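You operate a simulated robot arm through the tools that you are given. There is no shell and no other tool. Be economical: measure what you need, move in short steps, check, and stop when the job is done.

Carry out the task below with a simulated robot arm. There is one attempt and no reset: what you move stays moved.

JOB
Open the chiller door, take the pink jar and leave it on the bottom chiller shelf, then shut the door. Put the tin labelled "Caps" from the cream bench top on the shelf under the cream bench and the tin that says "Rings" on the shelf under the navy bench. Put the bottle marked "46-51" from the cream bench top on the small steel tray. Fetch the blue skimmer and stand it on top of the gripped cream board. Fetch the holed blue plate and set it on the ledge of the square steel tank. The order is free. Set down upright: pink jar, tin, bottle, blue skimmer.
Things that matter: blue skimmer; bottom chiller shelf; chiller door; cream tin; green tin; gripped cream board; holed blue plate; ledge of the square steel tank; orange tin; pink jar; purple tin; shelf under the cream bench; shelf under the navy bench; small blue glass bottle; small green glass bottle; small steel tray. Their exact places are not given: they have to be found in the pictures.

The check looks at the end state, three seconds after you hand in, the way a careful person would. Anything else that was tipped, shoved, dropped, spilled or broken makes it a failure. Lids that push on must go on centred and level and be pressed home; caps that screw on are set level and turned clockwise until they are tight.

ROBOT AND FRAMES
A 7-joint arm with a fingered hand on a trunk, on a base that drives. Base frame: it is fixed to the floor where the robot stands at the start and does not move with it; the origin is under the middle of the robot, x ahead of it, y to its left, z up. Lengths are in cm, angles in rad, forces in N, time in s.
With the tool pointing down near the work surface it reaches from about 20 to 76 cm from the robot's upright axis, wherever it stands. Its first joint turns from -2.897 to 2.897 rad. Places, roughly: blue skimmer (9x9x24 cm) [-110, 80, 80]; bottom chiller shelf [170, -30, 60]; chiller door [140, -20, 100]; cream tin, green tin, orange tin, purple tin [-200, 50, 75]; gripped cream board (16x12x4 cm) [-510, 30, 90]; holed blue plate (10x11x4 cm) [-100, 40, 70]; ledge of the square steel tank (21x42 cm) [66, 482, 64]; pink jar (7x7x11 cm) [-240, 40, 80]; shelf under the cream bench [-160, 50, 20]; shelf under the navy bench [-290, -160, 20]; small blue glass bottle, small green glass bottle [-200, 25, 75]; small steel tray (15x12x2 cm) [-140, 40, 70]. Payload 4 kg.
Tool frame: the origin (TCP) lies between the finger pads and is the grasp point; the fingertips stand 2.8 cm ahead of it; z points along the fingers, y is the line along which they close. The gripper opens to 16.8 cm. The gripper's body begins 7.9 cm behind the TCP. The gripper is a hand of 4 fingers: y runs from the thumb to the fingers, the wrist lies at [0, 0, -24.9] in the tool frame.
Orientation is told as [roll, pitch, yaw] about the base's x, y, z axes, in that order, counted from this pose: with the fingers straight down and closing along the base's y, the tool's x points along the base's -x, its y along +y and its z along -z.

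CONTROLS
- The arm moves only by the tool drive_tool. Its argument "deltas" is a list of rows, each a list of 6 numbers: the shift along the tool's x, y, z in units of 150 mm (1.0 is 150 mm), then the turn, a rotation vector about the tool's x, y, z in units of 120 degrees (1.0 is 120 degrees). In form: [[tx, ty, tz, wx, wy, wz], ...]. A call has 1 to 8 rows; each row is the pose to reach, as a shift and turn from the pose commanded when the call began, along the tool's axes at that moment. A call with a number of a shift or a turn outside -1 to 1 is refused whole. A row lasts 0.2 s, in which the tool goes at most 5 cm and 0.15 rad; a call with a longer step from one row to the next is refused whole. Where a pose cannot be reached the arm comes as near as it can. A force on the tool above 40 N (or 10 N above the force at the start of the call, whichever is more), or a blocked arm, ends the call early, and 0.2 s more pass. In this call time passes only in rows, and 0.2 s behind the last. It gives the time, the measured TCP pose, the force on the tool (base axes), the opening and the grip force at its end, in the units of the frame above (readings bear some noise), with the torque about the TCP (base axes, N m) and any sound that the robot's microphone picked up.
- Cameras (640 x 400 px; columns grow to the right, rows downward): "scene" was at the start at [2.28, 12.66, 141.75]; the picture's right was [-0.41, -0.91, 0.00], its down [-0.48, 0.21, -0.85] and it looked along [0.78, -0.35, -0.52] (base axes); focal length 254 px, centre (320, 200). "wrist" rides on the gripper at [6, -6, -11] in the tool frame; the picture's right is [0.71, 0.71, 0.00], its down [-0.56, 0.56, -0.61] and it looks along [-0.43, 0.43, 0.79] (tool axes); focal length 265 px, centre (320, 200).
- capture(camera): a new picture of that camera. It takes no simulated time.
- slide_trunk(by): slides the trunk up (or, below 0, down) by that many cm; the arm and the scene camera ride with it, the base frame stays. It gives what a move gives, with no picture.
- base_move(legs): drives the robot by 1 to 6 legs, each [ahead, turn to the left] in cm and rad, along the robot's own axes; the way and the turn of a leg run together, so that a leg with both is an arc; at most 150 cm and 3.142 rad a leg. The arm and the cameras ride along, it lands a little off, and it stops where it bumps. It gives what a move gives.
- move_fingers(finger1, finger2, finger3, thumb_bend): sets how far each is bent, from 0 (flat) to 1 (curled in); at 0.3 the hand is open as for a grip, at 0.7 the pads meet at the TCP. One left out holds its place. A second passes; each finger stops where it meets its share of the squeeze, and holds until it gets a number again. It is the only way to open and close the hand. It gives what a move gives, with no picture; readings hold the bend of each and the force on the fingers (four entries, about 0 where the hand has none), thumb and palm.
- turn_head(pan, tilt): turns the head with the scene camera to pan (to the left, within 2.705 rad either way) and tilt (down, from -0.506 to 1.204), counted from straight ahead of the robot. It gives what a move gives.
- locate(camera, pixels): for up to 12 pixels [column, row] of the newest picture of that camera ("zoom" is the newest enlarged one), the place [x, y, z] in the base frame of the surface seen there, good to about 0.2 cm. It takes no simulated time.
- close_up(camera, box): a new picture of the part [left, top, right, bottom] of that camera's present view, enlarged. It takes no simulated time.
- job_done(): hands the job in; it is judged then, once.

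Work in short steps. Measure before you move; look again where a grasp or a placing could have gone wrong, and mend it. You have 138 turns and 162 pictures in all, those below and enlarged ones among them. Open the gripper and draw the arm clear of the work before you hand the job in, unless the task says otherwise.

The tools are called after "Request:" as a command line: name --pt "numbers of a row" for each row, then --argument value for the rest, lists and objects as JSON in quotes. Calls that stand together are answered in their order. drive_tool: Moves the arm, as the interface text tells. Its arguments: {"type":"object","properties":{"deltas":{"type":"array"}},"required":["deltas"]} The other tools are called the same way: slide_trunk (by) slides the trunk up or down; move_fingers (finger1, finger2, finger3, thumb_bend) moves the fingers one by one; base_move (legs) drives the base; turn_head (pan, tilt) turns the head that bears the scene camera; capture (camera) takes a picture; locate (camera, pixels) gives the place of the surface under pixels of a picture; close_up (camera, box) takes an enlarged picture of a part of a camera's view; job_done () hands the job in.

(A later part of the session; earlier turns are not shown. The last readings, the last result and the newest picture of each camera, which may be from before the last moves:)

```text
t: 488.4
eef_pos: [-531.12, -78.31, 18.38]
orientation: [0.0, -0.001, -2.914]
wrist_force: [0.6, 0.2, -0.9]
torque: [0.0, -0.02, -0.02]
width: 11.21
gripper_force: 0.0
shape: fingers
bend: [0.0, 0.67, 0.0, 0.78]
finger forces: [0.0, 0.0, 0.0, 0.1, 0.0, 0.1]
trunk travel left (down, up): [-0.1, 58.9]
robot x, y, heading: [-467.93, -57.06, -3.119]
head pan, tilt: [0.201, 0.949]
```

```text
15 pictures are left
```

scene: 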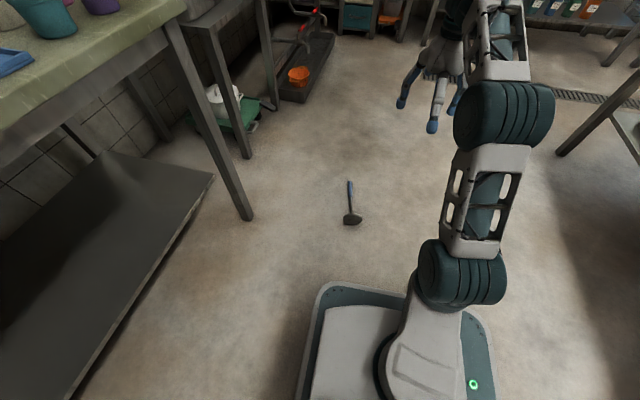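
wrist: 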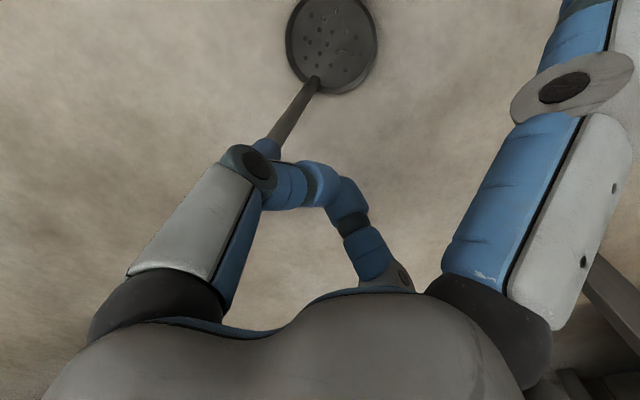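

The grip slipped again; with 15 turns left I secure the "Rings" tin first. I lift the arm, raise the trunk, reverse to the cream bench and swing the arm to its right side.

Request:
drive_tool --pt "0 0 -0.25 0 0 0" --pt "0 0 -0.5 0 0 0" --pt "0 0 -0.75 0 0 0" --pt "0 0 -1 0 0 0"

Request:
slide_trunk --by 40

Request:
slide_trunk --by 18

Request:
capture --camera "scene"

Request:
move_fingers --finger1 0.4 --finger2 0.4 --finger3 0.4 --thumb_bend 0.4

Request:
base_move --legs '[[-150, 0], [-136, 0], [0, 1.0], [-25, 0], [0, -1.02]]'

Request:
drive_tool --pt "0.12 -0.075 -0.07 0 0 0.067" --pt "0.24 -0.15 -0.14 0 0 0.134" --pt "0.36 -0.225 -0.21 0 0 0.2" --pt "0.48 -0.3 -0.28 0 0 0.268" --pt "0.6 -0.375 -0.35 0 0 0.334" --pt "0.72 -0.45 -0.42 0 0 0.4" --pt "0.84 -0.525 -0.5 0 0 0.468" --pt "0.96 -0.6 -0.6 0 0 0.535"

Request:
drive_tool --pt "-0.05 -0.19 0 0 0 0.065" --pt "-0.1 -0.39 0 0 0 0.13" --pt "-0.15 -0.58 0 0 0 0.195" --pt "-0.2 -0.78 0 0 0 0.26" --pt "-0.245 -0.97 0 0 0 0.325"

Request:
drive_tool --pt "-0.23 -0.05 0 0 0 0" --pt "-0.46 -0.1 0 0 0 0" --pt "-0.7 -0.15 0 0 0 0" --pt "-0.933 -0.2 0 0 0 0"

Request:
drive_tool --pt "-0.23 -0.17 0 0 0 0" --pt "-0.46 -0.33 0 0 0 0" --pt "-0.7 -0.5 0 0 0 0" --pt "-0.933 -0.667 0 0 0 0"

Request:
drive_tool --pt "-0.17 -0.23 0 0 0 0" --pt "-0.33 -0.46 0 0 0 0" --pt "-0.5 -0.7 0 0 0 0" --pt "-0.667 -0.933 0 0 0 0"

Request:
drive_tool --pt "-0.05 -0.25 0 0 0 0" --pt "-0.1 -0.5 0 0 0 0" --pt "-0.15 -0.75 0 0 0 0" --pt "-0.2 -1 0 0 0 0"

Request:
capture --camera "wrist"

```text
t: 489.4
eef_pos: [-531.15, -78.27, 33.45]
orientation: [0.0, 0.0, -2.912]
wrist_force: [0.0, 0.6, -1.1]
torque: [0.03, 0.01, -0.03]
width: 11.16
gripper_force: 0.0
shape: fingers
bend: [0.0, 0.67, 0.0, 0.78]
finger forces: [0.0, 0.0, 0.0, 0.1, 0.0, 0.0]
trunk travel left (down, up): [-0.1, 58.9]
robot x, y, heading: [-468.48, -57.15, -3.124]
head pan, tilt: [0.201, 0.949]
```

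```text
t: 493.2
eef_pos: [-531.07, -78.3, 73.4]
orientation: [0.0, -0.002, -2.913]
wrist_force: [0.6, -0.8, 0.2]
torque: [-0.03, 0.02, -0.04]
width: 11.2
gripper_force: 0.1
shape: fingers
bend: [0.0, 0.67, 0.0, 0.78]
finger forces: [0.0, 0.1, 0.1, 0.1, 0.0, 0.0]
trunk travel left (down, up): [-40.1, 18.9]
robot x, y, heading: [-468.28, -57.28, -3.123]
head pan, tilt: [0.201, 0.949]
```

```text
t: 495.2
eef_pos: [-531.12, -78.41, 91.36]
orientation: [0.0, 0.0, -2.912]
wrist_force: [-0.3, 0.8, -0.2]
torque: [-0.01, 0.01, 0.02]
width: 11.17
gripper_force: 0.1
shape: fingers
bend: [0.0, 0.67, 0.0, 0.78]
finger forces: [0.1, 0.1, 0.1, 0.0, 0.0, 0.0]
trunk travel left (down, up): [-58.1, 0.9]
robot x, y, heading: [-468.17, -57.42, -3.119]
head pan, tilt: [0.201, 0.949]
```

```text
14 pictures are left
```

scene: 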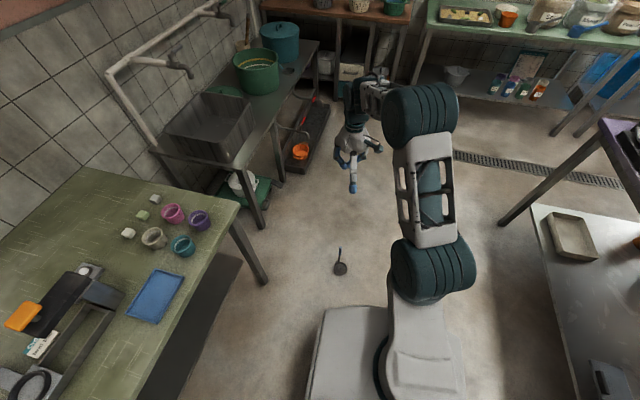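

```text
t: 496.2
eef_pos: [-531.09, -78.39, 91.38]
orientation: [-0.002, -0.001, -2.913]
wrist_force: [-0.4, -0.1, 0.6]
torque: [0.01, -0.01, 0.0]
width: 8.8
gripper_force: 0.1
shape: fingers
bend: [0.4, 0.4, 0.4, 0.4]
finger forces: [0.1, 0.0, 0.0, 0.0, 0.1, 0.0]
trunk travel left (down, up): [-58.1, 0.9]
robot x, y, heading: [-468.43, -57.06, -3.125]
head pan, tilt: [0.201, 0.949]
```

```text
t: 516.6
eef_pos: [-233.83, -47.19, 91.37]
orientation: [-0.001, -0.003, -2.926]
wrist_force: [0.2, 0.1, -0.2]
torque: [-0.04, 0.01, 0.01]
width: 8.8
gripper_force: 0.1
shape: fingers
bend: [0.4, 0.4, 0.4, 0.4]
finger forces: [0.1, 0.1, 0.1, 0.1, 0.0, 0.0]
trunk travel left (down, up): [-58.1, 0.9]
robot x, y, heading: [-170.22, -27.04, -3.139]
head pan, tilt: [0.201, 0.949]
```

```text
t: 518.4
eef_pos: [-221.64, -35.36, 100.32]
orientation: [0.001, 0.001, 2.235]
wrist_force: [0.0, 0.4, -0.1]
torque: [-0.02, 0.0, 0.02]
width: 8.81
gripper_force: 0.1
shape: fingers
bend: [0.4, 0.4, 0.4, 0.4]
finger forces: [0.0, 0.0, 0.0, 0.0, 0.0, 0.1]
trunk travel left (down, up): [-58.1, 0.9]
robot x, y, heading: [-170.71, -26.81, -3.135]
head pan, tilt: [0.201, 0.949]
```

```text
t: 519.6
eef_pos: [-212.52, -23.51, 100.4]
orientation: [0.003, 0.0, 1.552]
wrist_force: [0.0, 0.6, -1.0]
torque: [0.0, 0.0, -0.01]
width: 8.81
gripper_force: 0.1
shape: fingers
bend: [0.4, 0.4, 0.4, 0.4]
finger forces: [0.1, 0.0, 0.0, 0.1, 0.1, 0.1]
trunk travel left (down, up): [-58.1, 0.9]
robot x, y, heading: [-170.71, -26.79, -3.139]
head pan, tilt: [0.201, 0.949]
```

```text
t: 520.6
eef_pos: [-209.24, -9.54, 100.47]
orientation: [0.003, 0.0, 1.556]
wrist_force: [-0.7, -0.3, 0.2]
torque: [0.01, 0.01, 0.0]
width: 8.77
gripper_force: 0.1
shape: fingers
bend: [0.4, 0.4, 0.4, 0.4]
finger forces: [0.0, 0.1, 0.0, 0.0, 0.0, 0.0]
trunk travel left (down, up): [-58.1, 0.9]
robot x, y, heading: [-170.57, -26.82, -3.14]
head pan, tilt: [0.201, 0.949]
```

```text
t: 521.6
eef_pos: [-198.86, 4.37, 100.42]
orientation: [0.002, 0.0, 1.558]
wrist_force: [0.4, 1.2, -0.2]
torque: [0.02, 0.02, -0.01]
width: 8.77
gripper_force: 0.0
shape: fingers
bend: [0.4, 0.4, 0.4, 0.4]
finger forces: [0.0, 0.1, 0.0, 0.0, 0.0, 0.1]
trunk travel left (down, up): [-58.1, 0.9]
robot x, y, heading: [-170.31, -26.94, -3.136]
head pan, tilt: [0.201, 0.949]
```

```text
t: 522.6
eef_pos: [-184.71, 14.08, 100.35]
orientation: [0.003, 0.0, 1.556]
wrist_force: [-0.7, 0.8, -0.2]
torque: [0.0, -0.02, 0.0]
width: 8.79
gripper_force: 0.0
shape: fingers
bend: [0.4, 0.4, 0.4, 0.4]
finger forces: [0.0, 0.1, 0.0, 0.1, 0.1, 0.0]
trunk travel left (down, up): [-58.1, 0.9]
robot x, y, heading: [-170.37, -27.05, -3.134]
head pan, tilt: [0.201, 0.949]
```

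```text
t: 523.6
eef_pos: [-169.7, 16.91, 100.31]
orientation: [0.002, 0.001, 1.554]
wrist_force: [0.2, -0.8, 0.2]
torque: [-0.03, 0.05, -0.02]
width: 8.79
gripper_force: 0.1
shape: fingers
bend: [0.4, 0.4, 0.4, 0.4]
finger forces: [0.1, 0.0, 0.0, 0.0, 0.1, 0.1]
trunk travel left (down, up): [-58.1, 0.9]
robot x, y, heading: [-170.45, -27.19, -3.141]
head pan, tilt: [0.201, 0.949]
```

```text
13 pictures are left
```

wrist: 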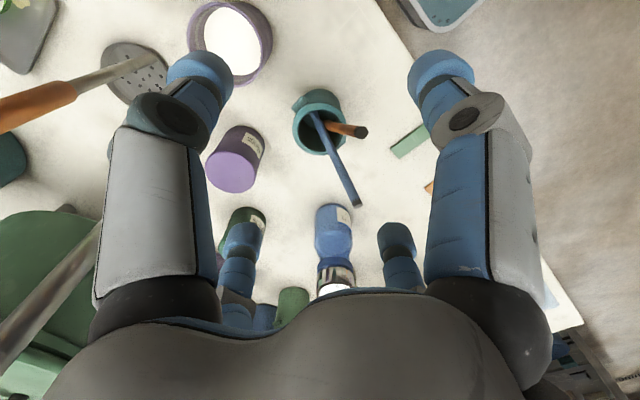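

The purple tin is at (235,160) in view, and the skimmer appears to be standing upright on the floor – good. I move over the tin, tilt 30°, descend part way and check.

Request:
drive_tool --pt "-0.25 -0.03 0 0 0 0" --pt "-0.5 -0.06 0 0 0 0" --pt "-0.75 -0.09 0 0 0 0" --pt "-1 -0.113 0 0 0 0"

Request:
drive_tool --pt "0 0 0 0 -0.0625 0" --pt "0 0 0 0 -0.125 0" --pt "0 0 0 0 -0.1875 0" --pt "-0.01 0 0 0 -0.25 0"

Request:
move_fingers --finger1 0.36 --finger2 0.42 --finger3 0.3 --thumb_bend 0.42

Request:
drive_tool --pt "0.11 0 0.19 0 0 0" --pt "0.22 0 0.385 0 0 0" --pt "0.333 0 0.577 0 0 0"

Request:
capture --camera "wrist"

Request:
locate --camera "wrist" --pixels '[[320, 130], [320, 150], [310, 120], [330, 140], [300, 130], [340, 130]]'

```text
t: 524.6
eef_pos: [-167.88, 32.09, 100.31]
orientation: [0.0, 0.001, 1.555]
wrist_force: [-0.5, 0.7, 0.3]
torque: [-0.01, 0.01, 0.02]
width: 8.76
gripper_force: 0.1
shape: fingers
bend: [0.4, 0.4, 0.4, 0.4]
finger forces: [0.0, 0.0, 0.0, 0.0, 0.1, 0.0]
trunk travel left (down, up): [-58.1, 0.9]
robot x, y, heading: [-170.78, -26.88, -3.138]
head pan, tilt: [0.201, 0.949]
```

```text
t: 525.6
eef_pos: [-168.0, 32.02, 100.39]
orientation: [0.003, -0.525, 1.556]
wrist_force: [1.4, -1.0, -0.2]
torque: [-0.01, 0.0, -0.04]
width: 8.78
gripper_force: 0.0
shape: fingers
bend: [0.4, 0.4, 0.4, 0.4]
finger forces: [0.0, 0.0, 0.1, 0.0, 0.0, 0.0]
trunk travel left (down, up): [-58.1, 0.9]
robot x, y, heading: [-170.79, -26.77, -3.136]
head pan, tilt: [0.201, 0.949]
```

```text
t: 526.6
eef_pos: [-167.9, 32.13, 100.26]
orientation: [0.002, -0.524, 1.554]
wrist_force: [0.4, -0.9, 0.2]
torque: [0.0, 0.01, 0.02]
width: 9.11
gripper_force: 0.1
shape: fingers
bend: [0.36, 0.42, 0.3, 0.42]
finger forces: [0.0, 0.0, 0.1, 0.0, 0.1, 0.0]
trunk travel left (down, up): [-58.1, 0.9]
robot x, y, heading: [-170.33, -26.8, -3.134]
head pan, tilt: [0.201, 0.949]
```

```text
t: 527.4
eef_pos: [-167.78, 32.08, 90.47]
orientation: [0.002, -0.522, 1.553]
wrist_force: [-0.1, -0.1, 0.7]
torque: [-0.02, -0.02, 0.02]
width: 9.12
gripper_force: 0.1
shape: fingers
bend: [0.36, 0.42, 0.3, 0.42]
finger forces: [0.0, 0.1, 0.0, 0.1, 0.1, 0.0]
trunk travel left (down, up): [-58.1, 0.9]
robot x, y, heading: [-170.47, -27.22, -3.139]
head pan, tilt: [0.201, 0.949]
```

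```text
12 pictures are left
```

wrist: 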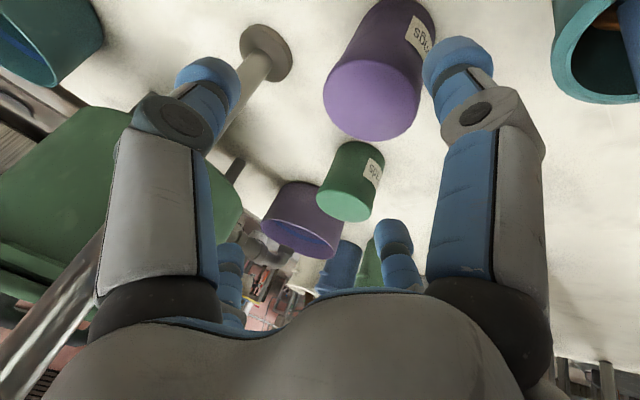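

```text
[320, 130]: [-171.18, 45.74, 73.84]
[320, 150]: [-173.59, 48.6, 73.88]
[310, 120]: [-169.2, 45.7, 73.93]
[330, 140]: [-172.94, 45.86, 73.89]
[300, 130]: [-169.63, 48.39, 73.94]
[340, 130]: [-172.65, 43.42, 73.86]
```

The tin is centred within 0.5 cm. I descend, pinch with thumb and finger2, lift and draw back over the bench front.

Request:
drive_tool --pt "0.12 0.01 0.2 0 0 0" --pt "0.24 0.027 0.4 0 0 0" --pt "0.32 0.027 0.53 0 0 0" --pt "0.358 0.027 0.594 0 0 0"

Request:
move_fingers --finger2 0.75 --thumb_bend 0.75

Request:
drive_tool --pt "-0.08 0 -0.14 0 0 0" --pt "-0.2 0 -0.35 0 0 0" --pt "-0.33 0 -0.57 0 0 0" --pt "-0.47 0 -0.8 0 0 0"

Request:
capture --camera "wrist"

```text
t: 528.3
eef_pos: [-168.28, 32.18, 81.21]
orientation: [-0.001, -0.54, 1.557]
wrist_force: [-0.4, -5.9, 29.9]
torque: [-2.46, 0.12, -0.08]
width: 9.31
gripper_force: 15.3
shape: fingers
bend: [0.34, 0.42, 0.3, 0.42]
finger forces: [30.3, 0.0, 0.1, 0.0, 0.0, 0.0]
trunk travel left (down, up): [-58.1, 0.9]
robot x, y, heading: [-170.72, -26.82, -3.136]
head pan, tilt: [0.201, 0.949]
stopped in row 4: the force on the tool passed its limit at 50 N (the readings are from after the stop); the commanded pose is now the measured one
```

```text
t: 529.0
eef_pos: [-168.35, 32.12, 81.23]
orientation: [0.0, -0.544, 1.557]
wrist_force: [-0.7, -6.3, 28.0]
torque: [-2.41, 0.11, -0.1]
width: 7.22
gripper_force: 32.0
shape: fingers
bend: [0.34, 0.52, 0.3, 0.63]
finger forces: [30.3, 16.8, 0.1, 0.1, 17.1, 0.0]
trunk travel left (down, up): [-58.1, 0.9]
robot x, y, heading: [-170.62, -26.63, -3.138]
head pan, tilt: [0.201, 0.949]
stopped: the force on the tool passed its limit at 42 N (the readings are from after the stop); the commanded pose is now the measured one
```

```text
t: 530.0
eef_pos: [-168.19, 32.1, 95.03]
orientation: [-0.002, -0.536, 1.557]
wrist_force: [-0.8, 0.6, -1.0]
torque: [-0.02, -0.02, 0.0]
width: 6.98
gripper_force: 16.9
shape: fingers
bend: [0.36, 0.52, 0.3, 0.63]
finger forces: [0.0, 16.8, 0.0, 0.0, 17.1, 0.0]
trunk travel left (down, up): [-58.1, 0.9]
robot x, y, heading: [-170.93, -26.97, -3.133]
head pan, tilt: [0.201, 0.949]
```

```text
11 pictures are left
```

wrist: 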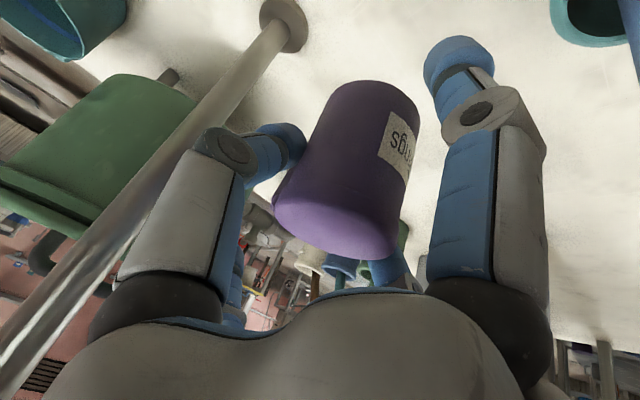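

The "Rings" tin is lifted. I retract, drive to the navy bench so the arm faces its shelf, lower the trunk and look.

Request:
drive_tool --pt "0.1 0 -0.25 0 0 0" --pt "0.25 0 -0.45 0 0 0" --pt "0.42 0 -0.63 0 0 0" --pt "0.6 0 -0.82 0 0 0"

Request:
move_fingers --finger1 0.0

Request:
base_move --legs '[[0, 0.285], [150, 0], [0, 2.85]]'

Request:
slide_trunk --by -40

Request:
slide_trunk --by -17

Request:
turn_head --pan -1.3 --tilt 0.7

Request:
capture --camera "scene"

Request:
locate --camera "scene" --pixels '[[320, 250], [280, 260], [360, 260], [320, 290], [400, 270], [240, 270], [320, 180], [320, 320]]'

```text
t: 531.0
eef_pos: [-168.43, 18.15, 100.82]
orientation: [-0.002, -0.536, 1.555]
wrist_force: [-0.3, 0.7, -2.1]
torque: [0.02, -0.01, -0.02]
width: 6.97
gripper_force: 16.9
shape: fingers
bend: [0.36, 0.52, 0.3, 0.63]
finger forces: [0.0, 16.7, 0.1, 0.0, 17.1, 0.0]
trunk travel left (down, up): [-58.1, 0.9]
robot x, y, heading: [-170.65, -26.91, -3.137]
head pan, tilt: [0.201, 0.949]
```

```text
t: 532.0
eef_pos: [-168.51, 18.28, 100.87]
orientation: [-0.001, -0.536, 1.557]
wrist_force: [-1.0, -0.8, -2.4]
torque: [0.03, 0.02, 0.04]
width: 11.59
gripper_force: 17.1
shape: fingers
bend: [0.0, 0.52, 0.3, 0.63]
finger forces: [0.1, 16.7, 0.0, 0.0, 17.1, 0.0]
trunk travel left (down, up): [-58.1, 0.9]
robot x, y, heading: [-170.86, -27.25, -3.139]
head pan, tilt: [0.201, 0.949]
```

```text
t: 547.1
eef_pos: [-317.52, -115.48, 100.78]
orientation: [0.0, -0.535, -1.584]
wrist_force: [-0.4, -0.3, -1.7]
torque: [-0.01, -0.01, 0.01]
width: 11.58
gripper_force: 16.5
shape: fingers
bend: [0.0, 0.52, 0.3, 0.63]
finger forces: [0.1, 16.6, 0.0, 0.0, 17.1, 0.1]
trunk travel left (down, up): [-58.1, 0.9]
robot x, y, heading: [-315.43, -70.57, 0.004]
head pan, tilt: [0.201, 0.949]
```

```text
t: 549.6
eef_pos: [-317.77, -115.84, 72.92]
orientation: [-0.018, -0.565, -1.574]
wrist_force: [2.0, 17.1, 26.8]
torque: [-4.27, 0.2, 0.3]
width: 11.6
gripper_force: 31.4
shape: fingers
bend: [0.0, 0.52, 0.0, 0.63]
finger forces: [0.1, 16.7, 29.1, 0.1, 17.2, 0.0]
trunk travel left (down, up): [-29.2, 29.8]
robot x, y, heading: [-315.28, -70.5, 0.008]
head pan, tilt: [0.201, 0.949]
stopped: the force on the tool passed its limit at 62 N (the readings are from after the stop); the commanded pose is now the measured one
```

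```text
t: 550.0
eef_pos: [-317.91, -116.23, 72.75]
orientation: [-0.025, -0.581, -1.57]
wrist_force: [2.6, 14.7, 27.3]
torque: [-4.06, 0.2, 0.3]
width: 11.6
gripper_force: 32.1
shape: fingers
bend: [0.0, 0.52, 0.0, 0.63]
finger forces: [0.1, 16.8, 28.9, 0.0, 17.1, 0.0]
trunk travel left (down, up): [-28.8, 30.2]
robot x, y, heading: [-315.44, -69.77, 0.005]
head pan, tilt: [0.201, 0.949]
stopped: the force on the tool passed its limit at 49 N (the readings are from after the stop); the commanded pose is now the measured one
```

```text
t: 551.6
eef_pos: [-317.86, -116.07, 72.65]
orientation: [-0.022, -0.573, -1.572]
wrist_force: [2.8, 12.3, 31.2]
torque: [-4.3, 0.27, 0.39]
width: 11.6
gripper_force: 32.6
shape: fingers
bend: [0.0, 0.52, 0.0, 0.63]
finger forces: [0.0, 16.9, 32.8, 0.0, 17.1, 0.0]
trunk travel left (down, up): [-28.8, 30.2]
robot x, y, heading: [-314.99, -70.66, 0.009]
head pan, tilt: [-1.3, 0.7]
```

```text
10 pictures are left
```

scene: 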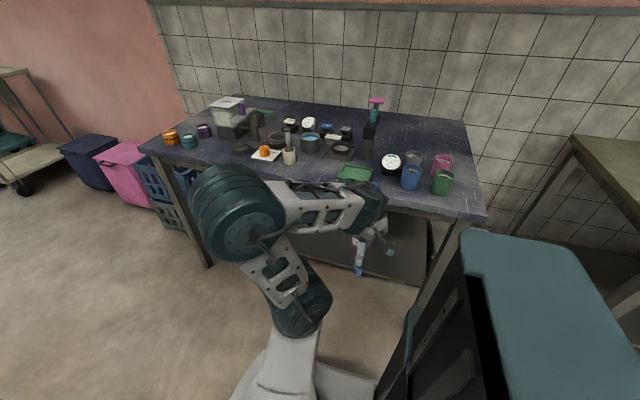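

```text
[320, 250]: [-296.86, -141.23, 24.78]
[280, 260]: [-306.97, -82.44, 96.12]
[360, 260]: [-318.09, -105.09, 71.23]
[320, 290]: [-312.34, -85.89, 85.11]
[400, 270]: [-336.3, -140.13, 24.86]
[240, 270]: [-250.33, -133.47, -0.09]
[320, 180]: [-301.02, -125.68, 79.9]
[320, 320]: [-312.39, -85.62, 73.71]
```

Finger3 caught on the bench top. I raise 3 cm, curl finger3, draw back a little, lower fully, and insert the tin over the shelf.

Request:
slide_trunk --by 3.5

Request:
move_fingers --finger3 0.42

Request:
drive_tool --pt "0.2 0 -0.13 0 0 0" --pt "0.39 0 -0.25 0 0 0"

Request:
slide_trunk --by -32

Request:
drive_tool --pt "-0.11 0 0.23 0 0 0" --pt "-0.23 0 0.46 0 0 0" --pt "-0.344 0 0.696 0 0 0"

Request:
drive_tool --pt "-0.17 0 0.19 0 0 0" --pt "-0.34 0 0.38 0 0 0" --pt "-0.508 0 0.564 0 0 0"

Request:
drive_tool --pt "-0.17 0 0.14 0 0 0" --pt "-0.35 0 0.28 0 0 0" --pt "-0.524 0 0.416 0 0 0"

Request:
capture --camera "wrist"

```text
t: 552.4
eef_pos: [-317.79, -116.1, 75.77]
orientation: [-0.016, -0.564, -1.576]
wrist_force: [-0.5, -2.9, 4.2]
torque: [-0.45, 0.04, 0.0]
width: 11.57
gripper_force: 19.6
shape: fingers
bend: [0.0, 0.52, 0.19, 0.63]
finger forces: [0.1, 16.8, 6.3, 0.1, 17.1, 0.0]
trunk travel left (down, up): [-32.3, 26.7]
robot x, y, heading: [-315.17, -70.25, 0.006]
head pan, tilt: [-1.3, 0.7]
```

```text
t: 553.4
eef_pos: [-317.76, -116.17, 75.89]
orientation: [-0.017, -0.568, -1.574]
wrist_force: [-0.8, -4.1, 5.5]
torque: [-0.65, 0.02, -0.01]
width: 11.6
gripper_force: 21.0
shape: fingers
bend: [0.0, 0.52, 0.2, 0.63]
finger forces: [0.1, 16.7, 8.1, 0.1, 17.2, 0.0]
trunk travel left (down, up): [-32.3, 26.7]
robot x, y, heading: [-315.59, -69.98, 0.008]
head pan, tilt: [-1.3, 0.7]
```

```text
t: 554.0
eef_pos: [-317.7, -109.16, 75.73]
orientation: [-0.015, -0.564, -1.572]
wrist_force: [0.3, 1.2, -1.7]
torque: [0.03, 0.02, 0.04]
width: 11.57
gripper_force: 16.6
shape: fingers
bend: [0.0, 0.52, 0.32, 0.63]
finger forces: [0.0, 16.8, 0.0, 0.0, 17.1, 0.0]
trunk travel left (down, up): [-32.3, 26.7]
robot x, y, heading: [-315.29, -70.16, 0.007]
head pan, tilt: [-1.3, 0.7]
```

```text
t: 557.2
eef_pos: [-317.73, -109.14, 43.86]
orientation: [-0.017, -0.568, -1.575]
wrist_force: [0.0, -0.1, -3.0]
torque: [-0.01, 0.04, 0.04]
width: 11.59
gripper_force: 16.9
shape: fingers
bend: [0.0, 0.52, 0.32, 0.63]
finger forces: [0.1, 16.8, 0.0, 0.0, 17.1, 0.0]
trunk travel left (down, up): [-0.3, 58.7]
robot x, y, heading: [-315.26, -70.16, 0.007]
head pan, tilt: [-1.3, 0.7]
```

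```text
t: 558.0
eef_pos: [-318.06, -119.16, 37.79]
orientation: [-0.017, -0.568, -1.575]
wrist_force: [-0.1, -0.5, -2.3]
torque: [0.01, 0.05, 0.02]
width: 11.57
gripper_force: 17.1
shape: fingers
bend: [0.0, 0.52, 0.32, 0.63]
finger forces: [0.0, 16.8, 0.0, 0.1, 17.1, 0.0]
trunk travel left (down, up): [-0.3, 58.7]
robot x, y, heading: [-315.41, -70.44, 0.0]
head pan, tilt: [-1.3, 0.7]
```

```text
t: 558.8
eef_pos: [-318.23, -130.11, 34.57]
orientation: [-0.018, -0.565, -1.575]
wrist_force: [-0.8, -0.3, -1.3]
torque: [-0.02, 0.01, -0.01]
width: 11.59
gripper_force: 17.3
shape: fingers
bend: [0.0, 0.52, 0.32, 0.63]
finger forces: [0.1, 16.7, 0.0, 0.1, 17.0, 0.0]
trunk travel left (down, up): [-0.3, 58.7]
robot x, y, heading: [-315.59, -70.22, 0.007]
head pan, tilt: [-1.3, 0.7]
```

```text
t: 559.6
eef_pos: [-318.35, -140.17, 33.63]
orientation: [-0.017, -0.566, -1.576]
wrist_force: [-0.3, -0.3, -3.1]
torque: [0.02, 0.0, -0.01]
width: 11.63
gripper_force: 16.3
shape: fingers
bend: [0.0, 0.52, 0.32, 0.63]
finger forces: [0.0, 16.6, 0.0, 0.0, 16.9, 0.0]
trunk travel left (down, up): [-0.3, 58.7]
robot x, y, heading: [-315.18, -70.48, 0.007]
head pan, tilt: [-1.3, 0.7]
```

```text
9 pictures are left
```

wrist: 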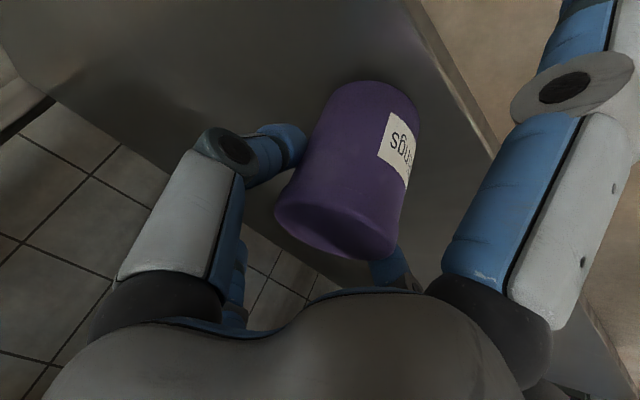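

The tin is 1.5 cm above the shelf. I lower, release, withdraw, and check.

Request:
drive_tool --pt "0.02 0 0.03 0 0 0" --pt "0.04 0 0.062 0 0 0" --pt "0.05 0 0.078 0 0 0" --pt "0.058 0 0.09 0 0 0"

Request:
move_fingers --finger2 0.36 --thumb_bend 0.4

Request:
drive_tool --pt "0 0 -0.2 0 0 0" --pt "0 0 -0.45 0 0 0" --pt "0 0 -0.75 0 0 0"

Request:
capture --camera "wrist"

Request:
drive_tool --pt "0.24 0 -0.16 0 0 0" --pt "0.48 0 -0.31 0 0 0" --pt "0.73 0 -0.47 0 0 0"

Request:
drive_tool --pt "0.24 0 -0.16 0 0 0" --pt "0.48 0 -0.31 0 0 0" --pt "0.65 0 -0.42 0 0 0"

```text
t: 560.6
eef_pos: [-318.37, -140.1, 32.28]
orientation: [-0.017, -0.568, -1.576]
wrist_force: [-0.9, -0.1, 2.9]
torque: [-0.05, -0.19, -0.05]
width: 11.55
gripper_force: 16.4
shape: fingers
bend: [0.0, 0.52, 0.32, 0.63]
finger forces: [0.0, 16.5, 0.1, 0.0, 17.2, 0.1]
trunk travel left (down, up): [-0.3, 58.7]
robot x, y, heading: [-315.53, -70.37, 0.005]
head pan, tilt: [-1.3, 0.7]
```

```text
t: 561.6
eef_pos: [-318.19, -140.09, 32.29]
orientation: [-0.019, -0.566, -1.573]
wrist_force: [-0.4, -0.2, -0.5]
torque: [-0.02, 0.0, -0.01]
width: 13.3
gripper_force: 0.1
shape: fingers
bend: [0.0, 0.36, 0.32, 0.4]
finger forces: [0.0, 0.0, 0.0, 0.0, 0.1, 0.1]
trunk travel left (down, up): [-0.3, 58.7]
robot x, y, heading: [-315.22, -70.28, 0.007]
head pan, tilt: [-1.3, 0.7]
```

```text
t: 562.4
eef_pos: [-318.13, -134.02, 41.51]
orientation: [-0.017, -0.564, -1.574]
wrist_force: [-0.4, -0.4, -0.2]
torque: [-0.05, 0.0, -0.02]
width: 13.3
gripper_force: 0.0
shape: fingers
bend: [0.0, 0.36, 0.32, 0.4]
finger forces: [0.1, 0.0, 0.1, 0.0, 0.0, 0.0]
trunk travel left (down, up): [-0.3, 58.7]
robot x, y, heading: [-315.27, -70.41, 0.005]
head pan, tilt: [-1.3, 0.7]
```

```text
8 pictures are left
```

wrist: 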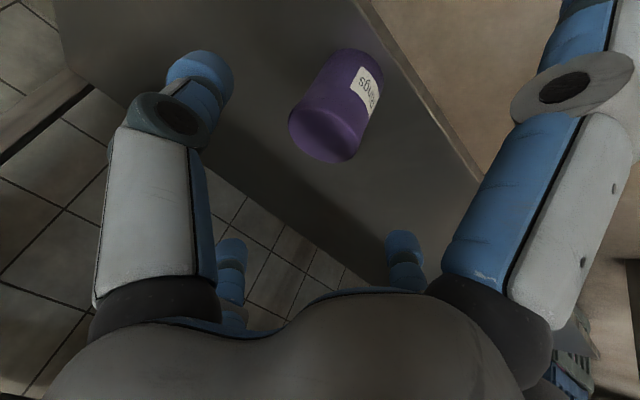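

```text
t: 563.2
eef_pos: [-317.92, -120.95, 41.53]
orientation: [-0.018, -0.568, -1.574]
wrist_force: [-0.9, -0.2, 0.0]
torque: [0.0, -0.03, -0.01]
width: 13.3
gripper_force: 0.2
shape: fingers
bend: [0.0, 0.36, 0.32, 0.4]
finger forces: [0.0, 0.1, 0.0, 0.0, 0.0, 0.0]
trunk travel left (down, up): [-0.3, 58.7]
robot x, y, heading: [-315.22, -70.56, 0.012]
head pan, tilt: [-1.3, 0.7]
```

```text
t: 564.0
eef_pos: [-317.74, -109.29, 41.71]
orientation: [-0.018, -0.565, -1.573]
wrist_force: [0.7, 0.1, 0.2]
torque: [0.0, -0.02, 0.01]
width: 13.29
gripper_force: 0.0
shape: fingers
bend: [0.0, 0.36, 0.32, 0.4]
finger forces: [0.0, 0.0, 0.0, 0.1, 0.1, 0.1]
trunk travel left (down, up): [-0.3, 58.7]
robot x, y, heading: [-315.59, -70.58, 0.006]
head pan, tilt: [-1.3, 0.7]
```

The "Rings" tin stands on the navy shelf. Now the skimmer: I raise, untilt, turn west, drive, and swing the arm to the front above the skimmer, expected near (−535,−70).

Request:
slide_trunk --by 40

Request:
move_fingers --finger1 0.42 --finger2 0.42 --finger3 0.42 --thumb_bend 0.42

Request:
drive_tool --pt "0 0 0 0.002 0.067 0" --pt "0 0 0 0.004 0.135 0" --pt "0 0 0 0.006 0.2 0" --pt "0 0 0 0.008 0.27 0"

Request:
base_move --legs '[[0, 3.13], [150, 0]]'

Request:
drive_tool --pt "0 0.116 0 0 0 -0.067" --pt "0 0.233 0 0 0 -0.134" --pt "0 0.35 0 0 0 -0.2" --pt "0 0.465 0 0 0 -0.268" --pt "0 0.58 0 0 0 -0.334" --pt "0 0.7 0 0 0 -0.4" --pt "0 0.815 0 0 0 -0.468" --pt "0 0.93 0 0 0 -0.535"

Request:
drive_tool --pt "-0.18 0.165 0 0 0 -0.056" --pt "-0.36 0.33 0 0 0 -0.112" --pt "-0.53 0.5 0 0 0 -0.168" --pt "-0.71 0.66 0 0 0 -0.223"

Request:
drive_tool --pt "-0.23 0.13 0 0 0 0" --pt "-0.46 0.27 0 0 0 0" --pt "-0.7 0.4 0 0 0 0" --pt "-0.933 0.533 0 0 0 0"

Request:
turn_head --pan 0.15 --tilt 0.85

Request:
capture --camera "scene"

```text
t: 567.8
eef_pos: [-317.8, -109.35, 81.84]
orientation: [-0.018, -0.565, -1.574]
wrist_force: [0.2, -0.2, -0.5]
torque: [0.0, 0.0, -0.02]
width: 13.31
gripper_force: 0.1
shape: fingers
bend: [0.0, 0.36, 0.32, 0.4]
finger forces: [0.0, 0.1, 0.1, 0.0, 0.0, 0.0]
trunk travel left (down, up): [-40.3, 18.7]
robot x, y, heading: [-315.59, -70.44, 0.003]
head pan, tilt: [-1.3, 0.7]
```

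```text
t: 568.8
eef_pos: [-317.8, -109.43, 81.93]
orientation: [-0.017, -0.566, -1.573]
wrist_force: [-0.3, 0.2, 0.1]
torque: [-0.01, -0.02, 0.0]
width: 8.22
gripper_force: 0.0
shape: fingers
bend: [0.42, 0.42, 0.42, 0.42]
finger forces: [0.0, 0.1, 0.1, 0.1, 0.1, 0.0]
trunk travel left (down, up): [-40.3, 18.7]
robot x, y, heading: [-315.3, -70.58, 0.005]
head pan, tilt: [-1.3, 0.7]
```

```text
t: 569.8
eef_pos: [-317.79, -109.33, 81.89]
orientation: [-0.032, 0.004, -1.59]
wrist_force: [1.2, 0.3, 0.2]
torque: [0.03, 0.02, 0.03]
width: 8.2
gripper_force: 0.1
shape: fingers
bend: [0.42, 0.42, 0.42, 0.42]
finger forces: [0.0, 0.1, 0.1, 0.1, 0.0, 0.0]
trunk travel left (down, up): [-40.3, 18.7]
robot x, y, heading: [-315.32, -70.39, 0.007]
head pan, tilt: [-1.3, 0.7]
```

```text
t: 584.6
eef_pos: [-462.18, -26.38, 81.78]
orientation: [-0.033, 0.0, 1.517]
wrist_force: [0.4, 1.0, -0.2]
torque: [-0.01, -0.01, 0.02]
width: 8.2
gripper_force: 0.0
shape: fingers
bend: [0.42, 0.42, 0.42, 0.42]
finger forces: [0.1, 0.0, 0.0, 0.1, 0.1, 0.0]
trunk travel left (down, up): [-40.3, 18.7]
robot x, y, heading: [-466.01, -65.16, 3.108]
head pan, tilt: [-1.3, 0.7]
```

```text
t: 586.4
eef_pos: [-476.15, -25.69, 81.36]
orientation: [-0.014, 0.027, 2.636]
wrist_force: [-0.4, -0.2, 0.6]
torque: [0.03, -0.02, 0.01]
width: 8.17
gripper_force: 0.0
shape: fingers
bend: [0.42, 0.42, 0.42, 0.42]
finger forces: [0.0, 0.0, 0.0, 0.0, 0.0, 0.0]
trunk travel left (down, up): [-40.3, 18.7]
robot x, y, heading: [-465.67, -65.37, 3.112]
head pan, tilt: [-1.3, 0.7]
```

```text
t: 587.4
eef_pos: [-490.4, -29.3, 80.87]
orientation: [0.002, 0.032, 3.103]
wrist_force: [0.3, -0.3, -1.2]
torque: [-0.01, 0.01, -0.01]
width: 8.19
gripper_force: 0.2
shape: fingers
bend: [0.42, 0.42, 0.42, 0.42]
finger forces: [0.0, 0.0, 0.1, 0.0, 0.0, 0.0]
trunk travel left (down, up): [-40.3, 18.7]
robot x, y, heading: [-465.84, -65.23, 3.113]
head pan, tilt: [-1.3, 0.7]
```

```text
t: 588.4
eef_pos: [-504.58, -36.64, 80.42]
orientation: [-0.001, 0.029, 3.1]
wrist_force: [0.4, -0.9, 0.1]
torque: [0.02, -0.01, 0.01]
width: 8.2
gripper_force: 0.0
shape: fingers
bend: [0.42, 0.42, 0.42, 0.42]
finger forces: [0.1, 0.0, 0.0, 0.0, 0.1, 0.0]
trunk travel left (down, up): [-40.3, 18.7]
robot x, y, heading: [-466.01, -65.12, 3.108]
head pan, tilt: [-1.3, 0.7]
```

```text
t: 589.9
eef_pos: [-504.38, -36.62, 80.42]
orientation: [0.0, 0.032, 3.1]
wrist_force: [0.5, 0.2, -0.6]
torque: [-0.01, 0.02, -0.01]
width: 8.21
gripper_force: 0.0
shape: fingers
bend: [0.42, 0.42, 0.42, 0.42]
finger forces: [0.0, 0.1, 0.1, 0.0, 0.0, 0.0]
trunk travel left (down, up): [-40.3, 18.7]
robot x, y, heading: [-466.62, -65.16, 3.11]
head pan, tilt: [0.15, 0.85]
```

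```text
7 pictures are left
```

scene: 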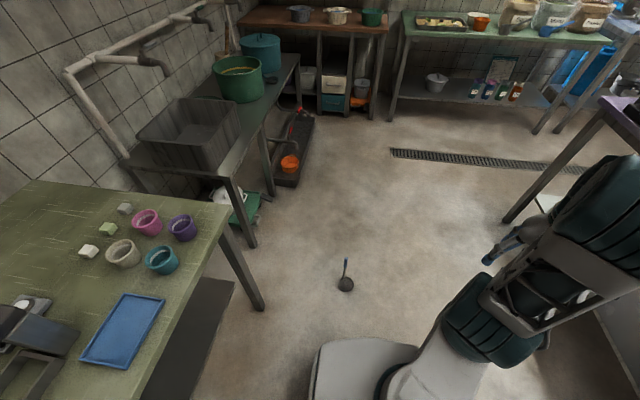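

The skimmer is at (345,285). I zoom and measure whether it stands.

Request:
close_up --camera "scene" --box '[305, 240, 385, 310]'

Request:
locate --camera "scene" --pixels '[[346, 259], [346, 263], [346, 268], [346, 274], [345, 284], [341, 286], [349, 288], [345, 290]]'

```text
5.71 times, centred on (345, 275) of scene
```

zoom: 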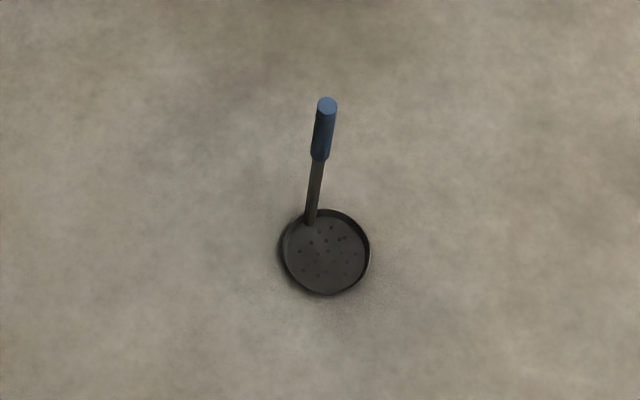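

```text
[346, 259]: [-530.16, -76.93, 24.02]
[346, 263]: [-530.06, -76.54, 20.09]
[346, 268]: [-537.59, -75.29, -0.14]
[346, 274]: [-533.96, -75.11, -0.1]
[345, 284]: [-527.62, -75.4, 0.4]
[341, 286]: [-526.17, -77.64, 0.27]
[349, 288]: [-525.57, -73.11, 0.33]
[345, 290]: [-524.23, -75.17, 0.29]
```

It stands upright: handle top (−530.2, −76.8, 24), disc centre (−526.5, −75.3). I bring the hand over it to z≈30 and take a wrist picture.

Request:
drive_tool --pt "-0.13 0.23 0 0 -0.015 0" --pt "-0.27 0.46 0 0 -0.015 0" --pt "-0.4 0.69 0 0 -0.015 0" --pt "-0.54 0.92 0 0 -0.015 0"

Request:
drive_tool --pt "-0.13 0.23 0 0 0 0" --pt "-0.27 0.46 0 0 0 0" --pt "-0.4 0.69 0 0 0 0" --pt "-0.54 0.92 0 0 0 0"

Request:
drive_tool --pt "-0.13 0.23 0 0 0 0" --pt "-0.27 0.46 0 0 0 0" --pt "-0.4 0.69 0 0 0 0" --pt "-0.53 0.91 0 0 0 0"

Request:
slide_trunk --by -40

Request:
drive_tool --pt "0 0 0.2 0 0 0" --pt "0 0 0.4 0 0 0" --pt "0 0 0.6 0 0 0"

Request:
capture --camera "wrist"

```text
t: 590.9
eef_pos: [-513.15, -50.16, 80.32]
orientation: [0.001, 0.0, 3.101]
wrist_force: [0.2, -0.1, 0.4]
torque: [0.0, 0.03, 0.0]
width: 8.19
gripper_force: 0.0
shape: fingers
bend: [0.42, 0.42, 0.42, 0.42]
finger forces: [0.0, 0.1, 0.0, 0.0, 0.0, 0.1]
trunk travel left (down, up): [-40.3, 18.7]
robot x, y, heading: [-466.14, -65.15, 3.112]
head pan, tilt: [0.15, 0.85]
```

```text
t: 591.9
eef_pos: [-521.76, -63.55, 80.33]
orientation: [-0.001, 0.0, 3.102]
wrist_force: [0.7, 0.2, 0.2]
torque: [-0.02, 0.0, 0.0]
width: 8.19
gripper_force: 0.0
shape: fingers
bend: [0.42, 0.42, 0.42, 0.42]
finger forces: [0.1, 0.1, 0.0, 0.1, 0.0, 0.1]
trunk travel left (down, up): [-40.3, 18.7]
robot x, y, heading: [-466.19, -65.11, 3.109]
head pan, tilt: [0.15, 0.85]
```

```text
t: 592.9
eef_pos: [-530.24, -76.82, 80.34]
orientation: [-0.001, -0.001, 3.102]
wrist_force: [-0.1, -0.1, 0.0]
torque: [-0.01, 0.0, 0.02]
width: 8.18
gripper_force: 0.2
shape: fingers
bend: [0.42, 0.42, 0.42, 0.42]
finger forces: [0.0, 0.0, 0.0, 0.1, 0.0, 0.0]
trunk travel left (down, up): [-40.3, 18.7]
robot x, y, heading: [-466.01, -65.45, 3.109]
head pan, tilt: [0.15, 0.85]
```

```text
t: 596.8
eef_pos: [-530.24, -76.72, 40.33]
orientation: [-0.002, 0.0, 3.101]
wrist_force: [-0.4, -0.9, -0.2]
torque: [0.01, 0.0, 0.02]
width: 8.19
gripper_force: 0.0
shape: fingers
bend: [0.42, 0.42, 0.42, 0.42]
finger forces: [0.1, 0.0, 0.0, 0.1, 0.0, 0.0]
trunk travel left (down, up): [-0.3, 58.7]
robot x, y, heading: [-466.06, -65.0, 3.107]
head pan, tilt: [0.15, 0.85]
```

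```text
t: 597.6
eef_pos: [-530.28, -76.85, 31.29]
orientation: [0.0, -0.001, 3.103]
wrist_force: [0.1, 0.5, -0.6]
torque: [0.01, -0.02, -0.01]
width: 8.19
gripper_force: 0.0
shape: fingers
bend: [0.42, 0.42, 0.42, 0.42]
finger forces: [0.1, 0.0, 0.0, 0.0, 0.0, 0.0]
trunk travel left (down, up): [-0.3, 58.7]
robot x, y, heading: [-465.98, -65.34, 3.108]
head pan, tilt: [0.15, 0.85]
```

```text
5 pictures are left
```

wrist: 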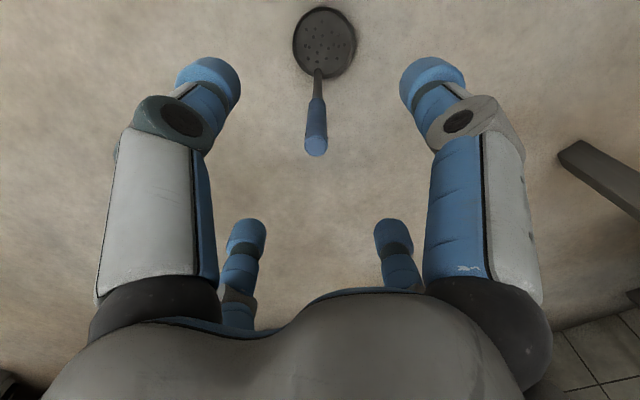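

The handle is centred between the digits and vertical. I descend, pinch the grip with thumb and finger2, lift, and drive to the purple bench, ending above the board.

Request:
drive_tool --pt "0 0 0.3 0 0 0" --pt "0 0 0.6 0 0 0" --pt "0 0 0.85 0 0 0"

Request:
move_fingers --finger2 0.85 --thumb_bend 0.85

Request:
drive_tool --pt "0 0 -0.15 0 0 0" --pt "0 0 -0.35 0 0 0" --pt "0 0 -0.55 0 0 0" --pt "0 0 -0.77 0 0 0"

Request:
capture --camera "wrist"

```text
t: 598.4
eef_pos: [-530.18, -76.82, 18.5]
orientation: [0.0, -0.002, 3.102]
wrist_force: [0.5, 0.2, -0.3]
torque: [-0.01, -0.01, -0.01]
width: 8.22
gripper_force: 0.0
shape: fingers
bend: [0.42, 0.42, 0.42, 0.42]
finger forces: [0.0, 0.0, 0.0, 0.1, 0.0, 0.0]
trunk travel left (down, up): [-0.3, 58.7]
robot x, y, heading: [-466.0, -65.53, 3.107]
head pan, tilt: [0.15, 0.85]
```

```text
t: 599.4
eef_pos: [-530.26, -76.81, 18.5]
orientation: [0.001, 0.0, 3.102]
wrist_force: [0.5, 0.3, -0.4]
torque: [0.02, -0.03, 0.0]
width: 5.47
gripper_force: 0.1
shape: fingers
bend: [0.42, 0.79, 0.42, 0.78]
finger forces: [0.1, 0.1, 0.0, 0.0, 0.0, 0.0]
trunk travel left (down, up): [-0.3, 58.7]
robot x, y, heading: [-465.95, -65.33, 3.105]
head pan, tilt: [0.15, 0.85]
```

```text
t: 600.4
eef_pos: [-530.12, -76.88, 30.21]
orientation: [0.0, 0.001, 3.101]
wrist_force: [0.5, -0.6, 0.3]
torque: [-0.04, 0.02, -0.02]
width: 5.5
gripper_force: 0.1
shape: fingers
bend: [0.42, 0.81, 0.42, 0.79]
finger forces: [0.0, 0.1, 0.1, 0.1, 0.0, 0.0]
trunk travel left (down, up): [-0.3, 58.7]
robot x, y, heading: [-466.0, -65.42, 3.111]
head pan, tilt: [0.15, 0.85]
```

```text
4 pictures are left
```

wrist: 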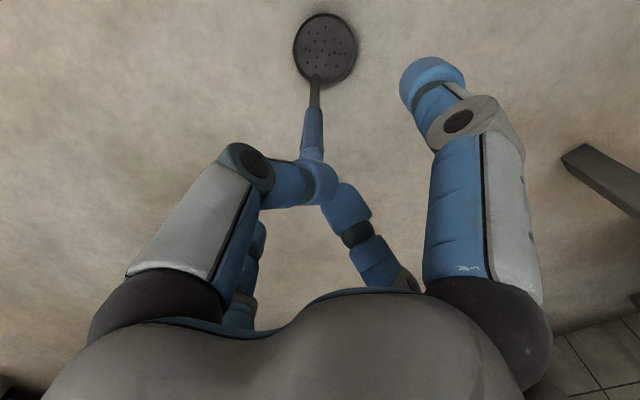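

The pinch closed past the thin handle; it still stands. I retry caging it with all four digits (0.6 cm correction), lift, raise the trunk and drive to above the board in one go.

Request:
move_fingers --finger1 0.42 --finger2 0.42 --finger3 0.42 --thumb_bend 0.42

Request:
drive_tool --pt "-0.04 0.013 0 0 0 0" --pt "-0.04 0.013 0.3 0 0 0" --pt "-0.04 0.013 0.6 0 0 0" --pt "-0.04 0.013 0.75 0 0 0"

Request:
move_fingers --finger1 0.85 --finger2 0.85 --finger3 0.85 --thumb_bend 0.85

Request:
drive_tool --pt "0 0 -0.15 0 0 0" --pt "0 0 -0.35 0 0 0" --pt "0 0 -0.55 0 0 0" --pt "0 0 -0.77 0 0 0"

Request:
capture --camera "wrist"

```text
t: 601.4
eef_pos: [-530.22, -76.77, 30.23]
orientation: [0.001, -0.001, 3.102]
wrist_force: [0.3, 0.5, 0.9]
torque: [0.01, 0.0, 0.01]
width: 8.2
gripper_force: 0.0
shape: fingers
bend: [0.42, 0.42, 0.42, 0.42]
finger forces: [0.1, 0.0, 0.1, 0.1, 0.0, 0.0]
trunk travel left (down, up): [-0.3, 58.7]
robot x, y, heading: [-465.92, -65.32, 3.103]
head pan, tilt: [0.15, 0.85]
```

```text
t: 602.4
eef_pos: [-530.85, -76.92, 18.64]
orientation: [0.001, 0.0, 3.101]
wrist_force: [-0.5, -1.5, -0.1]
torque: [0.01, 0.01, 0.02]
width: 8.17
gripper_force: 0.2
shape: fingers
bend: [0.42, 0.42, 0.42, 0.42]
finger forces: [0.0, 0.0, 0.1, 0.0, 0.0, 0.0]
trunk travel left (down, up): [-0.3, 58.7]
robot x, y, heading: [-466.29, -65.44, 3.112]
head pan, tilt: [0.15, 0.85]
```

```text
t: 603.4
eef_pos: [-530.9, -76.95, 18.85]
orientation: [0.001, 0.001, 3.102]
wrist_force: [0.3, 0.7, -1.4]
torque: [-0.03, 0.02, -0.01]
width: 0.33
gripper_force: 25.9
shape: fingers
bend: [0.67, 0.64, 0.66, 0.68]
finger forces: [8.4, 12.7, 9.7, 0.1, 21.3, 0.1]
trunk travel left (down, up): [-0.3, 58.7]
robot x, y, heading: [-466.11, -65.29, 3.111]
head pan, tilt: [0.15, 0.85]
```

```text
t: 604.4
eef_pos: [-530.91, -77.15, 30.34]
orientation: [-0.001, 0.001, 3.1]
wrist_force: [0.4, 0.8, -1.9]
torque: [-0.03, 0.03, -0.04]
width: 0.28
gripper_force: 26.0
shape: fingers
bend: [0.67, 0.64, 0.66, 0.68]
finger forces: [8.2, 12.9, 9.7, 0.0, 21.0, 0.0]
trunk travel left (down, up): [-0.3, 58.7]
robot x, y, heading: [-466.36, -65.14, 3.112]
head pan, tilt: [0.15, 0.85]
```

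```text
3 pictures are left
5 turns are left
```

wrist: 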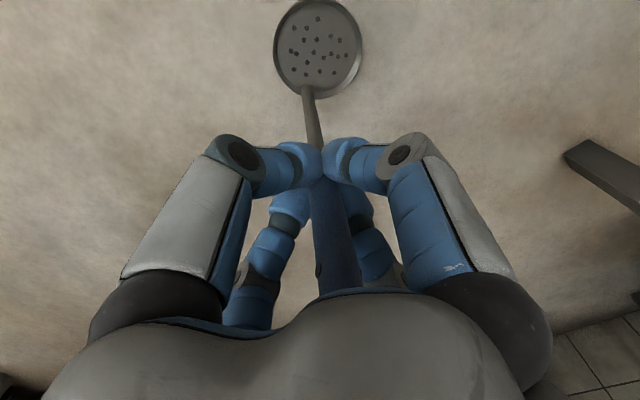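

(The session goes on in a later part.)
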